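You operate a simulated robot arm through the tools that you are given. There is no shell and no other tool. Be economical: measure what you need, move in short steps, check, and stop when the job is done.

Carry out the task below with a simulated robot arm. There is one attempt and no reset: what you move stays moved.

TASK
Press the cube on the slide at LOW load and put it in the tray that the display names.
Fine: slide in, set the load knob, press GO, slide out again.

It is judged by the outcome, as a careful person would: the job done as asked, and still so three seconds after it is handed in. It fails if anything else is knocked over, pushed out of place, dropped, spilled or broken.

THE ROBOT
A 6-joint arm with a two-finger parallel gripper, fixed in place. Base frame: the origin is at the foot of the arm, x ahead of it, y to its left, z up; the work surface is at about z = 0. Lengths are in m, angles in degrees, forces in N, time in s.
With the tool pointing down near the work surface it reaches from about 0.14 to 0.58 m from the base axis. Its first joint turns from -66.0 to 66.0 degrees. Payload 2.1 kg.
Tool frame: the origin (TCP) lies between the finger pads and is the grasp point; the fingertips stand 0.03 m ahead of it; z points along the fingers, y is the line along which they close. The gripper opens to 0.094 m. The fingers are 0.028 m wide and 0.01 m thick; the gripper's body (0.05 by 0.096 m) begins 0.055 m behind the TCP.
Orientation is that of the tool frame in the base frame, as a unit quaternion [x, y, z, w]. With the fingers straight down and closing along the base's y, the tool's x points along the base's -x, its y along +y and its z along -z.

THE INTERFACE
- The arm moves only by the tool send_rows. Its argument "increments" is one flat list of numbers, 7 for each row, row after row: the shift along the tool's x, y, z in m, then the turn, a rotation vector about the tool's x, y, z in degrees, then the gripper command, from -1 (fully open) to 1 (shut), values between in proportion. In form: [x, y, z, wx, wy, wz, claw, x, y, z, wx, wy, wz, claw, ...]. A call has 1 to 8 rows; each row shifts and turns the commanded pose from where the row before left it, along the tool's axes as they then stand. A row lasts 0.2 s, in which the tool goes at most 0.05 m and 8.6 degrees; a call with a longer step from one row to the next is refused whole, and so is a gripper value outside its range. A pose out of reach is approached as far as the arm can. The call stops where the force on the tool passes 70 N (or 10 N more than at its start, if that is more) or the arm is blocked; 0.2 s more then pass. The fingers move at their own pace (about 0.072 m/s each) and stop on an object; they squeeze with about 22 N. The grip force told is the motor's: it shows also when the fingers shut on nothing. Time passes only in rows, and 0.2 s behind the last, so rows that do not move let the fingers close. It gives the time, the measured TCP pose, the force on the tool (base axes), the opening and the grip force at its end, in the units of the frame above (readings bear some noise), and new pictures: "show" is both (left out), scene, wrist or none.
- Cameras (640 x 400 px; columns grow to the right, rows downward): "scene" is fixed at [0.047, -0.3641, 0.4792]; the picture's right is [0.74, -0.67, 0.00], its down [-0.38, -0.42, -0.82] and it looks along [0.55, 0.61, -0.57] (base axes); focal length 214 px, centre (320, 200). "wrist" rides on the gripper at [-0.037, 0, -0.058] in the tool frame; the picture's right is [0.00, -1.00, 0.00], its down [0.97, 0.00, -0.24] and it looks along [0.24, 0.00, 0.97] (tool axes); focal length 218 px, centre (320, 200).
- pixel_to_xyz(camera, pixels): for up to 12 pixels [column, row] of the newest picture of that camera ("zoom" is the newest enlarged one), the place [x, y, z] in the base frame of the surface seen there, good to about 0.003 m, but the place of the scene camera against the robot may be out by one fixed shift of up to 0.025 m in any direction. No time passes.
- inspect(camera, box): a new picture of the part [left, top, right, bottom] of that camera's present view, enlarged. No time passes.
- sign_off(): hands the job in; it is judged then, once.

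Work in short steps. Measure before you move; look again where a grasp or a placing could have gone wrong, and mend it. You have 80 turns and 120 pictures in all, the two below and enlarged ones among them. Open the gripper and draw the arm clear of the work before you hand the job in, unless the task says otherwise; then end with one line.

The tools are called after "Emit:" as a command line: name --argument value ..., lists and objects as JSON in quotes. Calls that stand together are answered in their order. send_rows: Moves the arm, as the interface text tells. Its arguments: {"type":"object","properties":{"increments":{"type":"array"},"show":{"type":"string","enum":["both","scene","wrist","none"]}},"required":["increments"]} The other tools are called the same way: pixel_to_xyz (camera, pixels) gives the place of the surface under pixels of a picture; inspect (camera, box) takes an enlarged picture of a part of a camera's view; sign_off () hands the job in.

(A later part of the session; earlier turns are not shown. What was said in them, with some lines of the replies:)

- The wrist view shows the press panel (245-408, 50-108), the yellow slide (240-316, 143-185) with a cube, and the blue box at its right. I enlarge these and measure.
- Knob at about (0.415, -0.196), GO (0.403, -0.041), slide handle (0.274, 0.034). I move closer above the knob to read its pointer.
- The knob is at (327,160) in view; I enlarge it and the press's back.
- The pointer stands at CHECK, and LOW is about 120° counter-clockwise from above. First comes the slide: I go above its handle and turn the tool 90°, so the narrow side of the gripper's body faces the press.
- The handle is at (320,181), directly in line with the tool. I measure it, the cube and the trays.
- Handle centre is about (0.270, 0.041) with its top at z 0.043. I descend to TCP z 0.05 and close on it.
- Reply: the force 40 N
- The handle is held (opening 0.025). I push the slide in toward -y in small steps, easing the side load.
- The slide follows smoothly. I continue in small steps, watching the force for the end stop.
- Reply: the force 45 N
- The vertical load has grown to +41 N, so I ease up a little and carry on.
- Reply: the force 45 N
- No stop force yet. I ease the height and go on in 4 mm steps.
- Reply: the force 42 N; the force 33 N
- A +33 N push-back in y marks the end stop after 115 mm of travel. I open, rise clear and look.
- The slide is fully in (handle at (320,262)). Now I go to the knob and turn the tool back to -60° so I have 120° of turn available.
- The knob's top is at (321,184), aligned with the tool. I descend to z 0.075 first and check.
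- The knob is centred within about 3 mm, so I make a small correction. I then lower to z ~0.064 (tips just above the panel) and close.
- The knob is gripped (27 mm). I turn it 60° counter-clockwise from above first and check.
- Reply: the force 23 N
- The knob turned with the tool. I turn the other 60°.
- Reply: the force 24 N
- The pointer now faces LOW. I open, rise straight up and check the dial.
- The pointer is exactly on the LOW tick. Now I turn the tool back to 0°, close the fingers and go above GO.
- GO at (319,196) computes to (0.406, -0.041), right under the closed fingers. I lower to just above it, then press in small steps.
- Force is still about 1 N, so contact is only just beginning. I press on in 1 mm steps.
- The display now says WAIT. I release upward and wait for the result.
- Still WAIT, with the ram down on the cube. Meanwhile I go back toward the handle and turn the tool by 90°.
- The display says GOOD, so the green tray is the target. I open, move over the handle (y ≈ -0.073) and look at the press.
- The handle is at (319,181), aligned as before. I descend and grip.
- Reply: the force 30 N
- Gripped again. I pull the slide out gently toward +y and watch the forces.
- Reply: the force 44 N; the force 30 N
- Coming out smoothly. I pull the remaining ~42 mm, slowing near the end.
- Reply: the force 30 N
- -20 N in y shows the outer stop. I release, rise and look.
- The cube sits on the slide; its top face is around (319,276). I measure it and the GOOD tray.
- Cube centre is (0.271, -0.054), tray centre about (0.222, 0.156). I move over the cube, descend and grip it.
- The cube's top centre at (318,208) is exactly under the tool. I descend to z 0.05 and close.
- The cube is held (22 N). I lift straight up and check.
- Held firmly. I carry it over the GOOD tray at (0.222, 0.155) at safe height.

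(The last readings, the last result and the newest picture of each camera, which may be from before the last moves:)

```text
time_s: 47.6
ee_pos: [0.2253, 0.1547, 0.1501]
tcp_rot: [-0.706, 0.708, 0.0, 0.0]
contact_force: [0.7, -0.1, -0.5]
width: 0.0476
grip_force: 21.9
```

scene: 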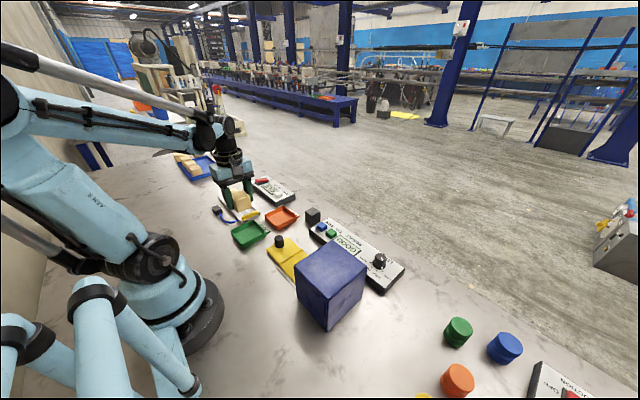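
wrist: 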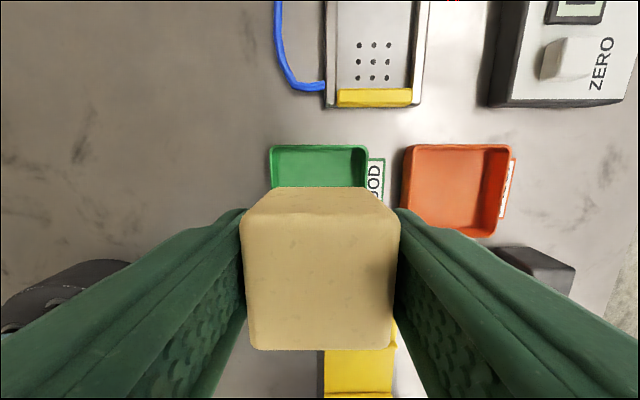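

The tray is centred in x (269–370), and its centre in y is about 0.151, so I shift 4 mm and lower with care.

Emit:
send_rows --increments '[0.004, 0, 0.03, 0, 0, 0, 1, 0, 0, 0.03, 0, 0, 0, 1, 0, 0, 0.03, 0, 0, 0, 1, 0, 0, 0.012, 0, 0, 0, 1]' --show "both"

Emit:
inspect --camera "scene" --box '[190, 180, 310, 260]'

```text
time_s: 48.6
ee_pos: [0.2247, 0.1499, 0.0491]
tcp_rot: [-0.706, 0.708, -0.001, -0.001]
contact_force: [0.3, 0.5, -1.0]
width: 0.0474
grip_force: 22.1
```

scene: 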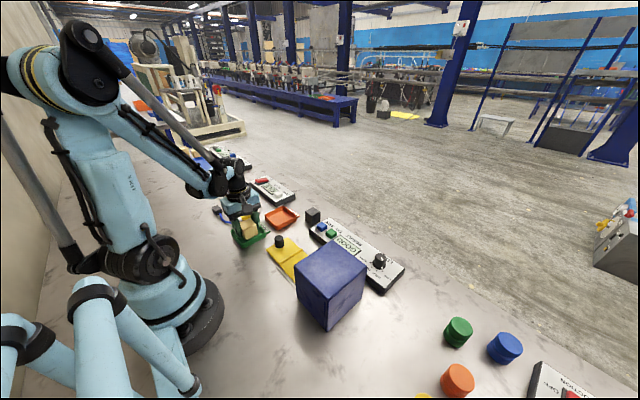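
wrist: 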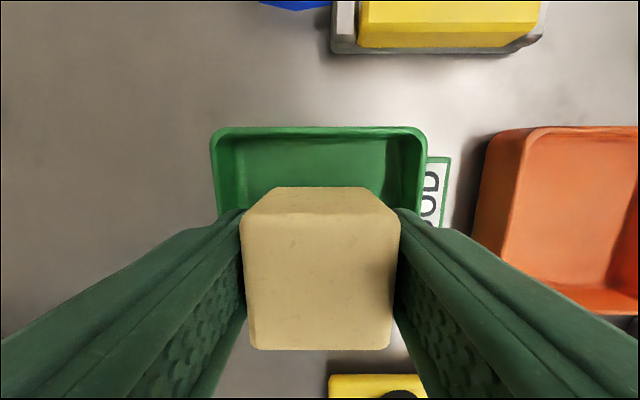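

```text
5.00 times, centred on (250, 220) of scene
```

zoom: 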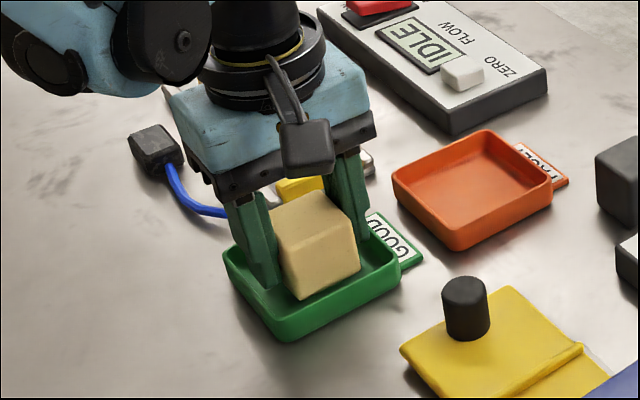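

Cube and fingers are well inside the tray walls. I lower the last millimetres until there is light contact.

Emit:
send_rows --increments '[0, 0, 0.003, 0, 0, 0, 1, 0, 0, 0.002, 0, 0, 0, 1]' --show "none"

Emit:
send_rows --increments '[0, 0, 0.0015, 0, 0, 0, 1, 0, 0, 0.0, 0, 0, 0, 1]' --show "none"

```text
time_s: 49.2
ee_pos: [0.225, 0.15, 0.044]
tcp_rot: [-0.707, 0.707, -0.001, -0.001]
contact_force: [-0.4, 0.3, -0.1]
width: 0.0475
grip_force: 21.6
```

```text
time_s: 49.8
ee_pos: [0.2247, 0.1492, 0.0414]
tcp_rot: [-0.706, 0.708, -0.001, -0.001]
contact_force: [0.4, -0.8, -0.3]
width: 0.0475
grip_force: 22.4
```

Emit:
send_rows --increments '[0, 0, 0.0015, 0, 0, 0, 1, 0, 0, 0.0015, 0, 0, 0, 1]' --show "none"

```text
time_s: 50.4
ee_pos: [0.2248, 0.1492, 0.0399]
tcp_rot: [-0.707, 0.708, -0.002, 0.0]
contact_force: [2.1, -2.7, 19.9]
width: 0.0476
grip_force: 22.7
```

Contact at 20 N. I ease up 1 mm, open just a few mm so the fingers don't touch the walls, and rise.

Emit:
send_rows --increments '[0, 0, -0.001, 0, 0, 0, 1, 0, 0, 0, 0, 0, 0, -0.1, 0, 0, 0, 0, 0, 0, -0.1, 0, 0, -0.01, 0, 0, 0, -0.1, 0, 0, -0.02, 0, 0, 0, -0.1, 0, 0, -0.03, 0, 0, 0, -0.1]' --show "wrist"

```text
time_s: 51.8
ee_pos: [0.2237, 0.1497, 0.102]
tcp_rot: [-0.707, 0.707, 0.0, 0.0]
contact_force: [-0.4, 0.1, 0.1]
width: 0.0518
grip_force: 0.0
```

wrist: 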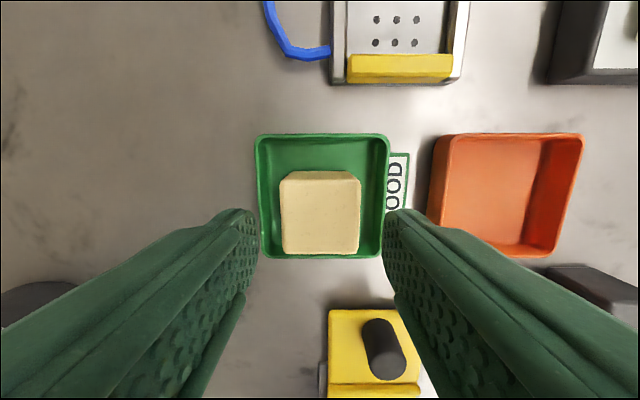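

The cube rests flat in the green GOOD tray. I open fully, rise clear and take a last look.

Emit:
send_rows --increments '[0, 0, -0.04, 0, 0, 0, -0.1, 0, 0, -0.04, 0, 0, 0, -1, 0, 0, -0.04, 0, 0, 0, -1, 0.02, 0, -0.03, 0, 0, 0, -1, 0.03, 0, -0.02, 0, 0, 0, -1, 0.03, 0, 0, 0, 0, 0, -1]' --show "both"

Emit:
inspect --camera "scene" --box '[200, 170, 410, 310]'

```text
time_s: 53.2
ee_pos: [0.2241, 0.0698, 0.2693]
tcp_rot: [-0.707, 0.708, -0.001, -0.001]
contact_force: [-0.6, -1.3, 0.2]
width: 0.094
grip_force: 0.0
```

scene: 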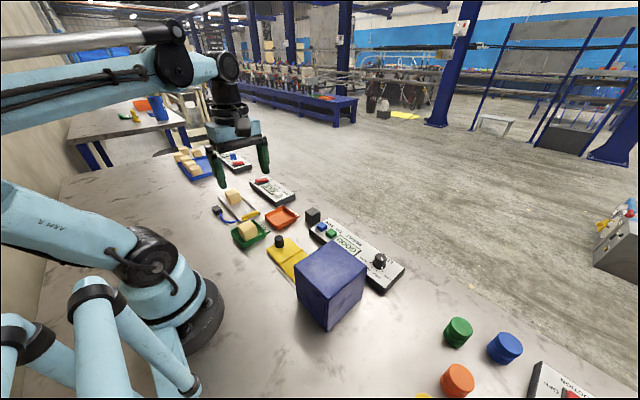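
wrist: 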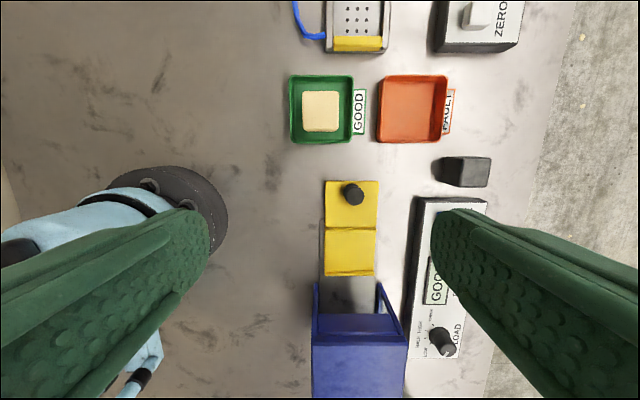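

```text
2.86 times, centred on (305, 240) of scene
```

zoom: 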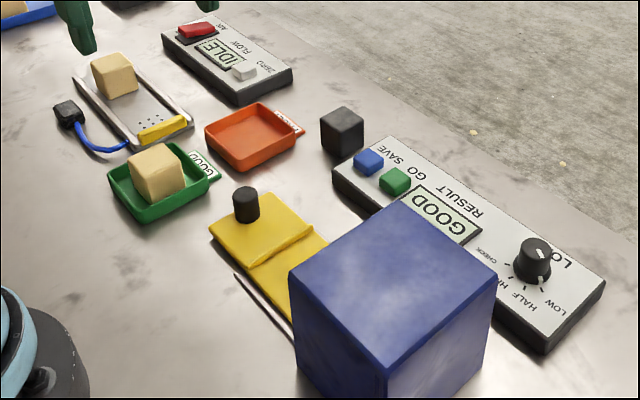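

The cube is in the GOOD tray, the slide is out, the display reads GOOD and nothing else has moved. I hand it in.

Emit:
sign_off

```text
The job is handed in.
```

I pressed the cube at LOW load; the display read GOOD, so I put it in the GOOD tray. The slide is back out, the gripper is open and the arm is clear.
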